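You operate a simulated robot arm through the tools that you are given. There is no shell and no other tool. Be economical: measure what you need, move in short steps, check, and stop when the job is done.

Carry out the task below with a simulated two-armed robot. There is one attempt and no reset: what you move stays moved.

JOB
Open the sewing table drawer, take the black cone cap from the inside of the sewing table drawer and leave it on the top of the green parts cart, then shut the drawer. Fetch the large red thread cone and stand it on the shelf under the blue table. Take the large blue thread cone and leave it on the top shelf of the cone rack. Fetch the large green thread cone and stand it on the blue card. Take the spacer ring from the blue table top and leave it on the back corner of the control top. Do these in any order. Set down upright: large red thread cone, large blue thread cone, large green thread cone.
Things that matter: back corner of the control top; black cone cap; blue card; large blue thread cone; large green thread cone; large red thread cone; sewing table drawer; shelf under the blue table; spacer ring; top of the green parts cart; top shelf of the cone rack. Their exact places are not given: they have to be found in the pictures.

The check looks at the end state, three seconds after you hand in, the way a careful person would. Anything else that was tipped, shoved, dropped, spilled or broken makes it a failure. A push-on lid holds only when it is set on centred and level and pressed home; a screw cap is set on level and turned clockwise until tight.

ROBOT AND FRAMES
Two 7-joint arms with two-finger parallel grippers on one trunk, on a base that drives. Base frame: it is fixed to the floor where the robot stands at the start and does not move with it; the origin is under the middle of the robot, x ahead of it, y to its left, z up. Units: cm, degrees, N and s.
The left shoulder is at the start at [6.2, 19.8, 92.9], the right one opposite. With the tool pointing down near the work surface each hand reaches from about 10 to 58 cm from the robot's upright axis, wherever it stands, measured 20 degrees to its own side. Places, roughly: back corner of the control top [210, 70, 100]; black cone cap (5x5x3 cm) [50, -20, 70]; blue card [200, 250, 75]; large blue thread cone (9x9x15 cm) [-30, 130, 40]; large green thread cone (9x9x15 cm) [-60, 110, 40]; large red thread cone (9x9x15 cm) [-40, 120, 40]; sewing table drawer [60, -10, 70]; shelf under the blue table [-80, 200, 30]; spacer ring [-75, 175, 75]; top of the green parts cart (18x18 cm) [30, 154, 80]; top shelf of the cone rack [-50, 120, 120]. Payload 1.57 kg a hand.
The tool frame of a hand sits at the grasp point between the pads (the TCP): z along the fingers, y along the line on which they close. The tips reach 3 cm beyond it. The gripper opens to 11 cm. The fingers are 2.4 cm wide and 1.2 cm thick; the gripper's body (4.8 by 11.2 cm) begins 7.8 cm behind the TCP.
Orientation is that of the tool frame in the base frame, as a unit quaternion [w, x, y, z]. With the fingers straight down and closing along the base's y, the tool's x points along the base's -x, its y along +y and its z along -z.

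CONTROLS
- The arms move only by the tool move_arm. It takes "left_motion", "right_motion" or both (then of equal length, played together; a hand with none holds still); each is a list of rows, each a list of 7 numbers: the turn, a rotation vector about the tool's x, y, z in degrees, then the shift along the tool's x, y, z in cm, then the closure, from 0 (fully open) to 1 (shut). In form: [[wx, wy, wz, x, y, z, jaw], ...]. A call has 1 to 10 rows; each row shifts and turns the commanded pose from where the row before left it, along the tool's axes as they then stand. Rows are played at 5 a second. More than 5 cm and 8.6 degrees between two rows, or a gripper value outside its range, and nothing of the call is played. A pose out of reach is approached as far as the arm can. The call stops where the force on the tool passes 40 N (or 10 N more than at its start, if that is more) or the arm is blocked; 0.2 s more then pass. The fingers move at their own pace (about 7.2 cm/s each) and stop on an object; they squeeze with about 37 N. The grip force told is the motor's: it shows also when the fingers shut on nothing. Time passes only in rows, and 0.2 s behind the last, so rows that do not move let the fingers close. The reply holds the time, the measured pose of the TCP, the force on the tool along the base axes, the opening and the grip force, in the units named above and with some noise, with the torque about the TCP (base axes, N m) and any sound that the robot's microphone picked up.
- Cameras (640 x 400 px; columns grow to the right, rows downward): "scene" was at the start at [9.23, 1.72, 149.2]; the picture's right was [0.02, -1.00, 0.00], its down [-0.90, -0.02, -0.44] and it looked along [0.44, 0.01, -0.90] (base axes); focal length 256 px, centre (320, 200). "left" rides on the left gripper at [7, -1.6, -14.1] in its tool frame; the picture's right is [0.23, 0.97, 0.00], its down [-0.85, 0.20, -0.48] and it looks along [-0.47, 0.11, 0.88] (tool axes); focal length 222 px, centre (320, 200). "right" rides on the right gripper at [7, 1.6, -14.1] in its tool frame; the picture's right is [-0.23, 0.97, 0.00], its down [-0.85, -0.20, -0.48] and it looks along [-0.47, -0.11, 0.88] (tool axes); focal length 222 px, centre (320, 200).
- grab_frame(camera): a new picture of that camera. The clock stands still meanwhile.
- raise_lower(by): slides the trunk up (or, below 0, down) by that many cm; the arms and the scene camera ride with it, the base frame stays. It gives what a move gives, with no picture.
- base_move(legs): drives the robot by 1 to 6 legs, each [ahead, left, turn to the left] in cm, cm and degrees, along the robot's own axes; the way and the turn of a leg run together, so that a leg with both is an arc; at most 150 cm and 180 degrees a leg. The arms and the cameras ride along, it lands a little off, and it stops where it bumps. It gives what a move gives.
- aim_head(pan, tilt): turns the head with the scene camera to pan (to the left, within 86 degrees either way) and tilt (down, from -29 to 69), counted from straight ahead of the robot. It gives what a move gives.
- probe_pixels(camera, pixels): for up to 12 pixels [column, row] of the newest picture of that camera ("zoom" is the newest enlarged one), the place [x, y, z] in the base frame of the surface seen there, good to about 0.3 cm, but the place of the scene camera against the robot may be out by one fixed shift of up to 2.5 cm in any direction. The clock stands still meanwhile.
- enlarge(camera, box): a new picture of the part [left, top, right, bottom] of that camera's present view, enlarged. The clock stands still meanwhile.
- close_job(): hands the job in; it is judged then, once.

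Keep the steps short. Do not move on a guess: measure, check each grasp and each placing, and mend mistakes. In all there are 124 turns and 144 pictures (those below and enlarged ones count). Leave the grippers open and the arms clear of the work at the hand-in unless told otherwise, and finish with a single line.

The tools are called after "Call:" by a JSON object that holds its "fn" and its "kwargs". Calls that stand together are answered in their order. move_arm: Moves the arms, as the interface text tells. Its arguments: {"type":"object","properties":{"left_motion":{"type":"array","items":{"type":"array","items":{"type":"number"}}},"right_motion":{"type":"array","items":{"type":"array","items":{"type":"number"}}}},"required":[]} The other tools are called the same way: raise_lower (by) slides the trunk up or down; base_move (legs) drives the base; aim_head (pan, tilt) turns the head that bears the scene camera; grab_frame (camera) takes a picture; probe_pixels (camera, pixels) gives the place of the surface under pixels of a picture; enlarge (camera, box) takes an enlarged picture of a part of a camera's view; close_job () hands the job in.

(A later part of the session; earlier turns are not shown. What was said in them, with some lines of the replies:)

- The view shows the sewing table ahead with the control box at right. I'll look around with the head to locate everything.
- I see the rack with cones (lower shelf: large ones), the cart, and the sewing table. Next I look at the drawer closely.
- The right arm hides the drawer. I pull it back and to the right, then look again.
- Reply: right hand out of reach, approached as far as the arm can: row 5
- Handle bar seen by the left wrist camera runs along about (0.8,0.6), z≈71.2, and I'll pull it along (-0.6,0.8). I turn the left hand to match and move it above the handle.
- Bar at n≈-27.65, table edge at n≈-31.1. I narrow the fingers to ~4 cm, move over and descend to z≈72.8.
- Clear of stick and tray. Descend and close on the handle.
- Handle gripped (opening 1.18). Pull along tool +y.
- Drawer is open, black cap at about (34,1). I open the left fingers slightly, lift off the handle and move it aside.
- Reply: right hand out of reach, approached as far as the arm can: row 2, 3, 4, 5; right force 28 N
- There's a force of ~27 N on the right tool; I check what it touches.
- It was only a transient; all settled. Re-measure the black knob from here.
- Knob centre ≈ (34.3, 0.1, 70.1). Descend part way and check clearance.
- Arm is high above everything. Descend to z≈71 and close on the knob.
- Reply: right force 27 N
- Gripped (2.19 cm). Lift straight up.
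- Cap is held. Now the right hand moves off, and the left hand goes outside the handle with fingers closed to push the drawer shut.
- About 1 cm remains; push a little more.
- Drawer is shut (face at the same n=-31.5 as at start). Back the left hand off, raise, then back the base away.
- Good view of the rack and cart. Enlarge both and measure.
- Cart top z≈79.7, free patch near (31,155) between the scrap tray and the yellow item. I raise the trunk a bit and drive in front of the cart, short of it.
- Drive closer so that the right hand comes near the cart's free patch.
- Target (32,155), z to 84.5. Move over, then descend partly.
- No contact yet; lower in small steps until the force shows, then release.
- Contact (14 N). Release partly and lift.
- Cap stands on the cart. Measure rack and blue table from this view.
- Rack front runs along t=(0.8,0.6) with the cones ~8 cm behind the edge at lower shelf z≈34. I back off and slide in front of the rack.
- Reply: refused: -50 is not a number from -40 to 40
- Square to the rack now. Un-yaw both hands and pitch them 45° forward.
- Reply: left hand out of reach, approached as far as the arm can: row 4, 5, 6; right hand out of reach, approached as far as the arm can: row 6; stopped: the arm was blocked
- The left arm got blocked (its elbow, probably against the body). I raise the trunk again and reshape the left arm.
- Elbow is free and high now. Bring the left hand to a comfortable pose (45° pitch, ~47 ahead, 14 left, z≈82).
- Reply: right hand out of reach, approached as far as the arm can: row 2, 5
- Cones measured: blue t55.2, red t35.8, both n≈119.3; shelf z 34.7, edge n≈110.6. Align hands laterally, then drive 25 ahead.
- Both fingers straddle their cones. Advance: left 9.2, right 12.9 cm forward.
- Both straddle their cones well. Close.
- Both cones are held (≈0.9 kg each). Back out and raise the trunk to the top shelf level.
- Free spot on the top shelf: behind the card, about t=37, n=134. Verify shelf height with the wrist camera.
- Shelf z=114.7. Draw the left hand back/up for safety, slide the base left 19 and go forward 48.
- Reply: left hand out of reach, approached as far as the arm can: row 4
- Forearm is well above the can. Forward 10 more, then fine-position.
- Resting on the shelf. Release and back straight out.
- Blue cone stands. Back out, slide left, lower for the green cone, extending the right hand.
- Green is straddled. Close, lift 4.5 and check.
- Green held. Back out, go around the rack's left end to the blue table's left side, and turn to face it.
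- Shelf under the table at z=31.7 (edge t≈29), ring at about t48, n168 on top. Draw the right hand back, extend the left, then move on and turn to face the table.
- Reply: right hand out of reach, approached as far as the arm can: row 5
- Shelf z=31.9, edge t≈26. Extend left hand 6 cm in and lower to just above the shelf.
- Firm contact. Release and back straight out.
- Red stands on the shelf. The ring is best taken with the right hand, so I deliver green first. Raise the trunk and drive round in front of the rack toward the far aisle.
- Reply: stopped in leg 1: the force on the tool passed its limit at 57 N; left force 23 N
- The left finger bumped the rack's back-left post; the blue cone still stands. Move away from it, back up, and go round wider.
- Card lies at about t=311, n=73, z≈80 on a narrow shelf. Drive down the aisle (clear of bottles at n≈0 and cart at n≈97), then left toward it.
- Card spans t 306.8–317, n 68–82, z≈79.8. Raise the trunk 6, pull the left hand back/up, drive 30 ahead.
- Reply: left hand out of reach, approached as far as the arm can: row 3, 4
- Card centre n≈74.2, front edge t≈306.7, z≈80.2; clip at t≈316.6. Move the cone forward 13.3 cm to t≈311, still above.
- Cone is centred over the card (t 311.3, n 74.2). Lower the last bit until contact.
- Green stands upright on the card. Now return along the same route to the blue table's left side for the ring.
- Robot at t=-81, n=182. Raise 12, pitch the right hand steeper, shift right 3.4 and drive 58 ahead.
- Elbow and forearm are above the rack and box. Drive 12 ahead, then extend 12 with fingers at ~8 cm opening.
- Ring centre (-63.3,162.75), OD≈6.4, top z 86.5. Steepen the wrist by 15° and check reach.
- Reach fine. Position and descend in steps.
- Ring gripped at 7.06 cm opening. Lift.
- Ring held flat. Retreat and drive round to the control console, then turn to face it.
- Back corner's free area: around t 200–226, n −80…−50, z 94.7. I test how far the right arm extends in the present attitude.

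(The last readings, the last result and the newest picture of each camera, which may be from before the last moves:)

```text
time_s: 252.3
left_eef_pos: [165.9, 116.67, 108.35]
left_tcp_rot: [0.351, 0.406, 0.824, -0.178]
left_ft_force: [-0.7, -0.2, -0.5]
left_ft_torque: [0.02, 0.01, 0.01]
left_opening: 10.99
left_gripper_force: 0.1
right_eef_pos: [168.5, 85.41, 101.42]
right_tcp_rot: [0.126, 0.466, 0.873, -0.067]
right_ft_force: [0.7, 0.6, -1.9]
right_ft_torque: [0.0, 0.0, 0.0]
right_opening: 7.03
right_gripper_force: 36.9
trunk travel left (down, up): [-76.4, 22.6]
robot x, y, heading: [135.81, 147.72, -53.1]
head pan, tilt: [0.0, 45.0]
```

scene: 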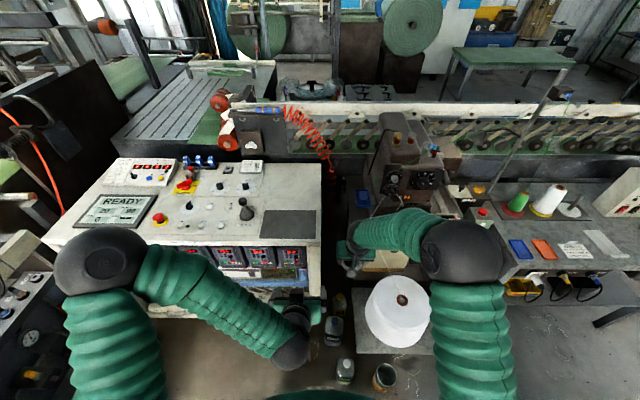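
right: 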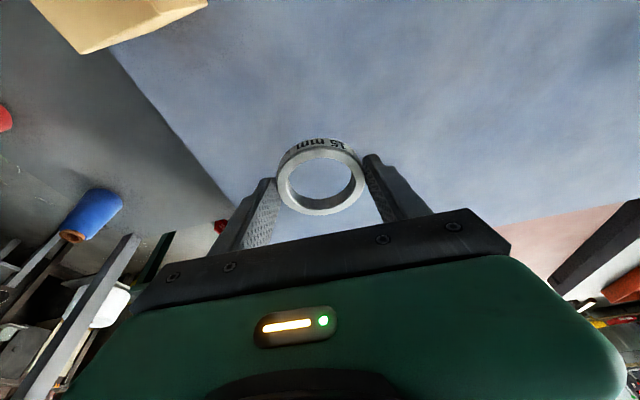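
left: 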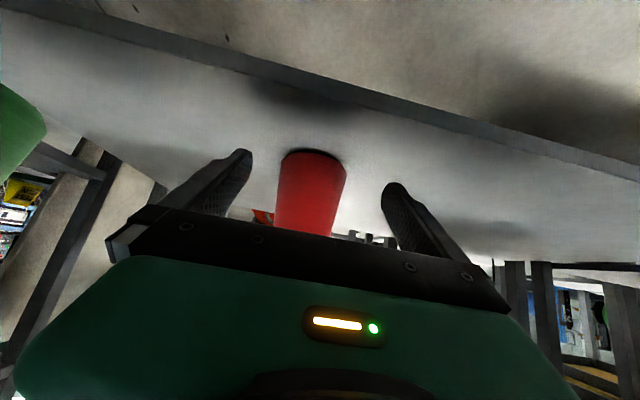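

Reach of 69 cm is fine. Lift the left hand higher, slide left 24, and advance 22 first.

Call:
{"fn": "move_arm", "kwargs": {"left_motion": [[0, 0, 0, -2.1, 0, -2.1, 0], [0, 0, 0, -2.1, 0, -2.1, 0], [0, 0, 0, -2.1, 0, -2.1, 0]]}}

Call:
{"fn": "base_move", "kwargs": {"legs": [[0, 24, 0], [22, 0, 0]]}}

Call:
{"fn": "grab_frame", "kwargs": {"camera": "scene"}}

Call:
{"fn": "grab_frame", "kwargs": {"camera": "right"}}

```text
time_s: 253.1
left_eef_pos: [165.8, 116.31, 117.34]
left_tcp_rot: [0.352, 0.406, 0.825, -0.177]
left_ft_force: [-0.1, 0.2, 0.2]
left_ft_torque: [0.01, 0.0, -0.03]
left_opening: 11.01
left_gripper_force: 0.0
left hand out of reach, approached as far as the arm can: row 1
right_eef_pos: [168.28, 85.62, 101.57]
right_tcp_rot: [0.128, 0.467, 0.873, -0.067]
right_ft_force: [-0.4, -0.3, -2.4]
right_ft_torque: [0.01, 0.01, -0.01]
right_opening: 7.05
right_gripper_force: 36.5
trunk travel left (down, up): [-76.4, 22.6]
robot x, y, heading: [135.59, 147.72, -53.1]
head pan, tilt: [0.0, 45.0]
```

```text
time_s: 256.2
left_eef_pos: [198.1, 113.41, 117.55]
left_tcp_rot: [0.353, 0.406, 0.823, -0.18]
left_ft_force: [-0.4, 0.1, 0.1]
left_ft_torque: [-0.05, 0.0, -0.05]
left_opening: 10.98
left_gripper_force: 0.1
right_eef_pos: [200.53, 82.51, 101.82]
right_tcp_rot: [0.127, 0.468, 0.872, -0.069]
right_ft_force: [-0.3, -0.1, -0.9]
right_ft_torque: [0.04, 0.05, 0.03]
right_opening: 7.03
right_gripper_force: 37.0
trunk travel left (down, up): [-76.4, 22.6]
robot x, y, heading: [168.46, 144.54, -53.2]
head pan, tilt: [0.0, 45.0]
```

```text
32 pictures are left
```

scene: 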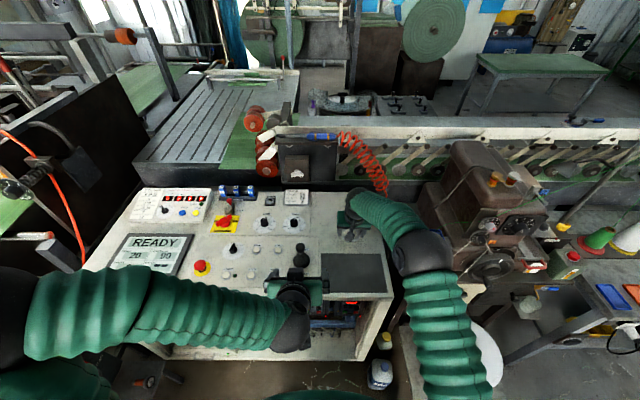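

```text
31 pictures are left
```

right: 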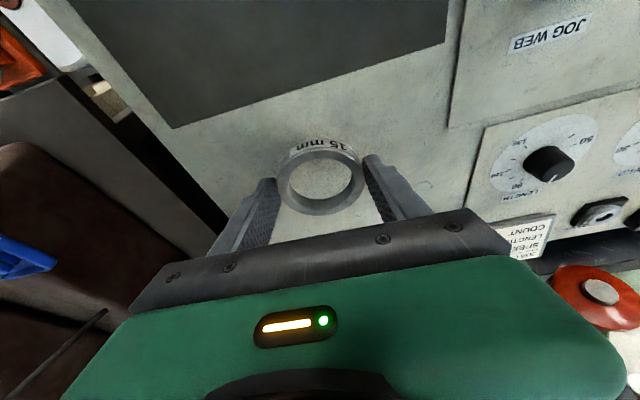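

Call:
{"fn": "probe_pixels", "kwargs": {"camera": "scene", "pixels": [[420, 250], [445, 250], [400, 225], [440, 190], [460, 235], [470, 260], [430, 165], [380, 190], [365, 150], [490, 150]]}}

Call:
{"fn": "probe_pixels", "kwargs": {"camera": "right", "pixels": [[200, 190], [230, 160], [430, 180], [480, 150], [440, 130], [500, 215], [400, 170]]}}

```text
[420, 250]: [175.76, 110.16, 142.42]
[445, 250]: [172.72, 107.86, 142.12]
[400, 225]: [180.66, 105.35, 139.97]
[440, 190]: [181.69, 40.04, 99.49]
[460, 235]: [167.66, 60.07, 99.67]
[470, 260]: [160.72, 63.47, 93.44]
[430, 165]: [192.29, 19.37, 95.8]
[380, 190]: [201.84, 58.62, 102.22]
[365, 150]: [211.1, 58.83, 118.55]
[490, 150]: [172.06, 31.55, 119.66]
```

```text
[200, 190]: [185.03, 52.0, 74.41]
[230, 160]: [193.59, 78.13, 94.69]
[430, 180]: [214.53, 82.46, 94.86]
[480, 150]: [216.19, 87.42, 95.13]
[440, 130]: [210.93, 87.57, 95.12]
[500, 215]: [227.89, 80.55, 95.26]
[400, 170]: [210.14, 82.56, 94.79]
```

Clear. Advance 10 more.

Call:
{"fn": "base_move", "kwargs": {"legs": [[10, 0, 0]]}}

Call:
{"fn": "move_arm", "kwargs": {"right_motion": [[0, 0, 0, 0.5, 0, 1.67, 1], [0, 0, 0, 0.2, 0, 0.7, 1], [0, 0, 0, 0, 0, 0, 1]]}}

Call:
{"fn": "grab_frame", "kwargs": {"camera": "right"}}

```text
time_s: 257.3
left_eef_pos: [203.65, 105.39, 117.58]
left_tcp_rot: [0.353, 0.407, 0.823, -0.179]
left_ft_force: [0.1, 0.2, -0.5]
left_ft_torque: [-0.01, 0.02, 0.0]
left_opening: 11.01
left_gripper_force: 0.1
right_eef_pos: [206.06, 74.8, 101.8]
right_tcp_rot: [0.128, 0.468, 0.872, -0.068]
right_ft_force: [-0.4, 0.9, -2.3]
right_ft_torque: [0.03, 0.02, -0.01]
right_opening: 7.06
right_gripper_force: 36.8
trunk travel left (down, up): [-76.4, 22.6]
robot x, y, heading: [173.96, 136.56, -53.0]
head pan, tilt: [0.0, 45.0]
```

```text
time_s: 258.1
left_eef_pos: [204.05, 105.07, 117.32]
left_tcp_rot: [0.352, 0.408, 0.824, -0.178]
left_ft_force: [-0.8, 0.3, -0.9]
left_ft_torque: [0.02, 0.03, -0.01]
left_opening: 11.01
left_gripper_force: 0.0
right_eef_pos: [206.4, 74.37, 99.1]
right_tcp_rot: [0.126, 0.468, 0.872, -0.067]
right_ft_force: [-0.2, 0.7, -2.6]
right_ft_torque: [0.01, -0.01, -0.02]
right_opening: 7.05
right_gripper_force: 36.9
trunk travel left (down, up): [-76.4, 22.6]
robot x, y, heading: [173.94, 136.64, -53.4]
head pan, tilt: [0.0, 45.0]
```

```text
30 pictures are left
```

right: 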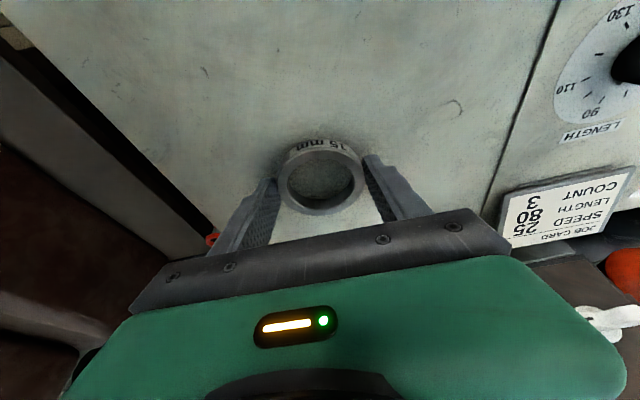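

I'd like it nearer the true corner centre (n≈−69): extend 4.5 cm more, then lower to contact.

Call:
{"fn": "move_arm", "kwargs": {"right_motion": [[0, 0, 0, -2.15, 0, 0.65, 1], [0, 0, 0, -2.15, 0, 0.65, 1], [0, 0, 0, 0, 0, 0, 1]]}}

Call:
{"fn": "grab_frame", "kwargs": {"camera": "right"}}

```text
time_s: 258.9
left_eef_pos: [203.98, 105.09, 117.44]
left_tcp_rot: [0.352, 0.408, 0.823, -0.178]
left_ft_force: [0.1, -0.1, -0.3]
left_ft_torque: [-0.01, -0.04, -0.01]
left_opening: 11.01
left_gripper_force: 0.1
right_eef_pos: [209.06, 70.55, 99.03]
right_tcp_rot: [0.126, 0.468, 0.872, -0.067]
right_ft_force: [0.7, -0.2, -2.3]
right_ft_torque: [0.02, 0.04, -0.01]
right_opening: 7.05
right_gripper_force: 37.1
trunk travel left (down, up): [-76.4, 22.6]
robot x, y, heading: [173.98, 136.74, -53.4]
head pan, tilt: [0.0, 45.0]
```

```text
29 pictures are left
```

right: 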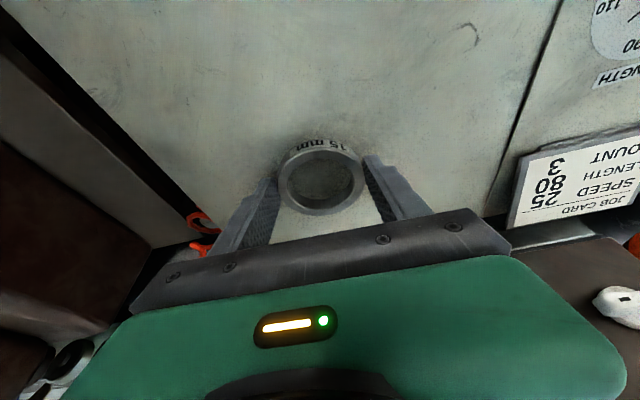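

Now n≈−69, t≈210. Lower gently to contact.

Call:
{"fn": "move_arm", "kwargs": {"right_motion": [[0, 0, 0, 0.09, 0, 0.3, 1], [0, 0, 0, 0.06, 0, 0.2, 1], [0, 0, 0, 0.06, 0, 0.2, 1], [0, 0, 0, 0, 0, 0, 1]]}}

```text
time_s: 259.9
left_eef_pos: [203.92, 105.25, 117.35]
left_tcp_rot: [0.352, 0.408, 0.824, -0.177]
left_ft_force: [-0.2, 0.9, -0.8]
left_ft_torque: [0.01, -0.01, -0.01]
left_opening: 11.01
left_gripper_force: 0.0
right_eef_pos: [208.89, 70.61, 98.37]
right_tcp_rot: [0.127, 0.468, 0.872, -0.067]
right_ft_force: [0.6, -0.6, 4.0]
right_ft_torque: [0.15, -0.06, -0.01]
right_opening: 7.06
right_gripper_force: 36.6
trunk travel left (down, up): [-76.4, 22.6]
robot x, y, heading: [174.12, 136.74, -53.2]
head pan, tilt: [0.0, 45.0]
```

Contact. Open and lift straight up.

Call:
{"fn": "move_arm", "kwargs": {"right_motion": [[0, 0, 0, 0, 0, 0, 0.15], [0, 0, 0, 0, 0, 0, 0.15], [0, 0, 0, -0.6, 0, -1.9, 0.15], [0, 0, 0, -1.0, 0, -3.4, 0.15], [0, 0, 0, 1.5, 0, -4, 0.15], [0, 0, 0, 1.5, 0, -4, 0]]}}

Call:
{"fn": "grab_frame", "kwargs": {"camera": "right"}}

```text
time_s: 261.3
left_eef_pos: [203.94, 105.34, 117.46]
left_tcp_rot: [0.353, 0.408, 0.823, -0.179]
left_ft_force: [-0.3, 0.3, 0.9]
left_ft_torque: [-0.04, -0.02, -0.01]
left_opening: 11.02
left_gripper_force: 0.0
right_eef_pos: [205.88, 75.21, 110.81]
right_tcp_rot: [0.127, 0.468, 0.872, -0.067]
right_ft_force: [0.1, 0.2, 0.2]
right_ft_torque: [-0.03, -0.03, 0.01]
right_opening: 10.99
right_gripper_force: 0.0
trunk travel left (down, up): [-76.4, 22.6]
robot x, y, heading: [174.1, 136.29, -53.3]
head pan, tilt: [0.0, 45.0]
```

```text
28 pictures are left
```

right: 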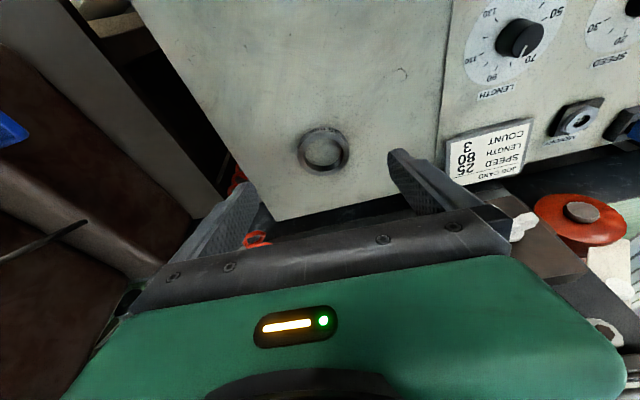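

Ring lies flat on the back corner. Back away and take a last look at the other items.

Call:
{"fn": "base_move", "kwargs": {"legs": [[-35, 0, 0]]}}

Call:
{"fn": "grab_frame", "kwargs": {"camera": "scene"}}

Call:
{"fn": "aim_head", "kwargs": {"pan": -86, "tilt": 20}}

Call:
{"fn": "grab_frame", "kwargs": {"camera": "scene"}}

Call:
{"fn": "aim_head", "kwargs": {"pan": 80, "tilt": 25}}

Call:
{"fn": "grab_frame", "kwargs": {"camera": "scene"}}

```text
time_s: 263.6
left_eef_pos: [183.25, 132.8, 117.34]
left_tcp_rot: [0.352, 0.408, 0.823, -0.178]
left_ft_force: [0.2, -0.4, -0.9]
left_ft_torque: [0.0, 0.01, 0.03]
left_opening: 11.0
left_gripper_force: 0.1
right_eef_pos: [185.38, 102.59, 110.44]
right_tcp_rot: [0.126, 0.467, 0.873, -0.065]
right_ft_force: [-0.1, -0.3, 0.3]
right_ft_torque: [0.01, 0.03, -0.02]
right_opening: 11.02
right_gripper_force: 0.1
trunk travel left (down, up): [-76.4, 22.6]
robot x, y, heading: [153.14, 164.52, -53.1]
head pan, tilt: [0.0, 45.0]
```

```text
27 pictures are left
```

scene: 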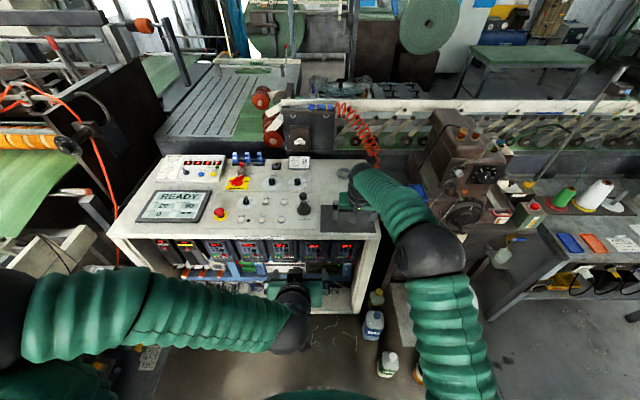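

```text
time_s: 265.2
left_eef_pos: [182.99, 133.32, 117.52]
left_tcp_rot: [0.353, 0.407, 0.824, -0.177]
left_ft_force: [-0.1, -1.4, -0.3]
left_ft_torque: [0.03, -0.03, 0.01]
left_opening: 10.99
left_gripper_force: 0.1
right_eef_pos: [185.0, 103.05, 110.77]
right_tcp_rot: [0.127, 0.468, 0.872, -0.067]
right_ft_force: [1.0, -0.3, -0.1]
right_ft_torque: [0.02, 0.0, 0.02]
right_opening: 11.02
right_gripper_force: 0.1
trunk travel left (down, up): [-76.4, 22.6]
robot x, y, heading: [153.39, 164.23, -53.1]
head pan, tilt: [-85.9, 20.0]
```

```text
26 pictures are left
```

scene: 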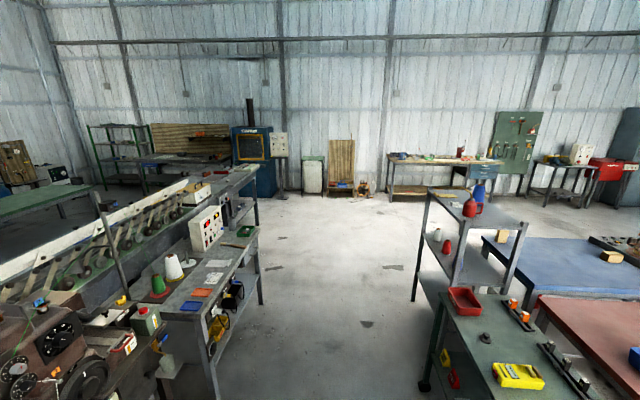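

```text
time_s: 267.7
left_eef_pos: [183.04, 133.3, 117.51]
left_tcp_rot: [0.353, 0.407, 0.823, -0.178]
left_ft_force: [0.0, 1.0, -1.0]
left_ft_torque: [0.03, 0.0, 0.02]
left_opening: 11.0
left_gripper_force: 0.0
right_eef_pos: [185.2, 102.98, 110.65]
right_tcp_rot: [0.127, 0.468, 0.872, -0.067]
right_ft_force: [-0.1, 0.1, -0.4]
right_ft_torque: [0.01, -0.01, 0.01]
right_opening: 11.02
right_gripper_force: 0.0
trunk travel left (down, up): [-76.4, 22.6]
robot x, y, heading: [153.14, 164.76, -53.1]
head pan, tilt: [80.0, 25.0]
```

```text
25 pictures are left
```

scene: 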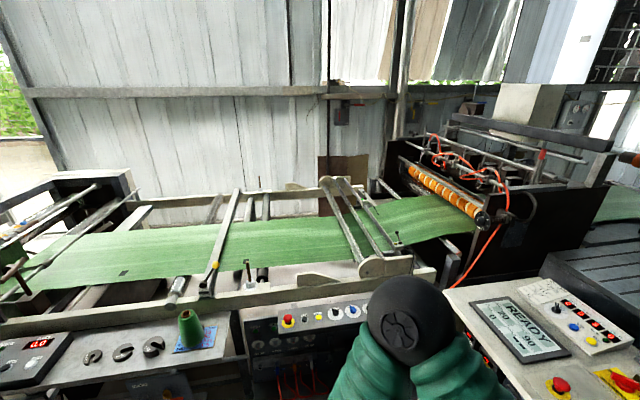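

Call:
{"fn": "aim_head", "kwargs": {"pan": -60, "tilt": 45}}

Call:
{"fn": "grab_frame", "kwargs": {"camera": "scene"}}

```text
time_s: 269.9
left_eef_pos: [183.01, 133.22, 117.34]
left_tcp_rot: [0.353, 0.407, 0.823, -0.178]
left_ft_force: [0.5, 0.4, 0.8]
left_ft_torque: [-0.05, 0.02, -0.02]
left_opening: 11.04
left_gripper_force: 0.1
right_eef_pos: [185.18, 103.01, 110.77]
right_tcp_rot: [0.126, 0.468, 0.872, -0.067]
right_ft_force: [-0.2, -0.6, -0.6]
right_ft_torque: [-0.01, 0.03, 0.0]
right_opening: 11.02
right_gripper_force: 0.1
trunk travel left (down, up): [-76.4, 22.6]
robot x, y, heading: [152.94, 164.45, -53.1]
head pan, tilt: [-60.0, 45.0]
```

```text
24 pictures are left
```

scene: 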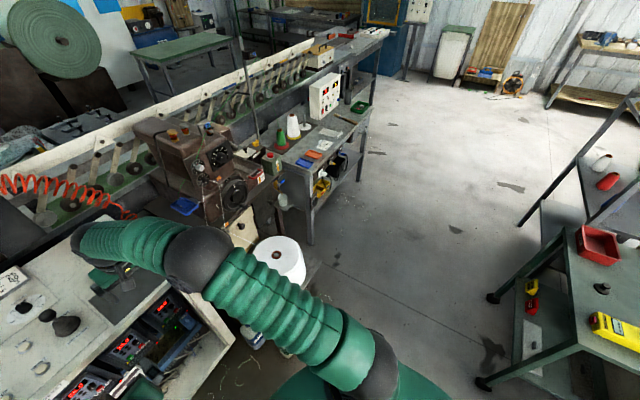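

Everything stands where it should and both grippers are open and clear. Handing in.

Call:
{"fn": "close_job", "kwargs": {}}

```text
The job is handed in.
```

I finished all five placements and handed the job in: cap on the cart with the drawer shut, red cone under the blue table, blue cone on the rack top shelf, green cone on the blue card, and ring on the control top's back corner; one finger bumped a rack post (57 N) on the way, with no visible shift in the pictures.
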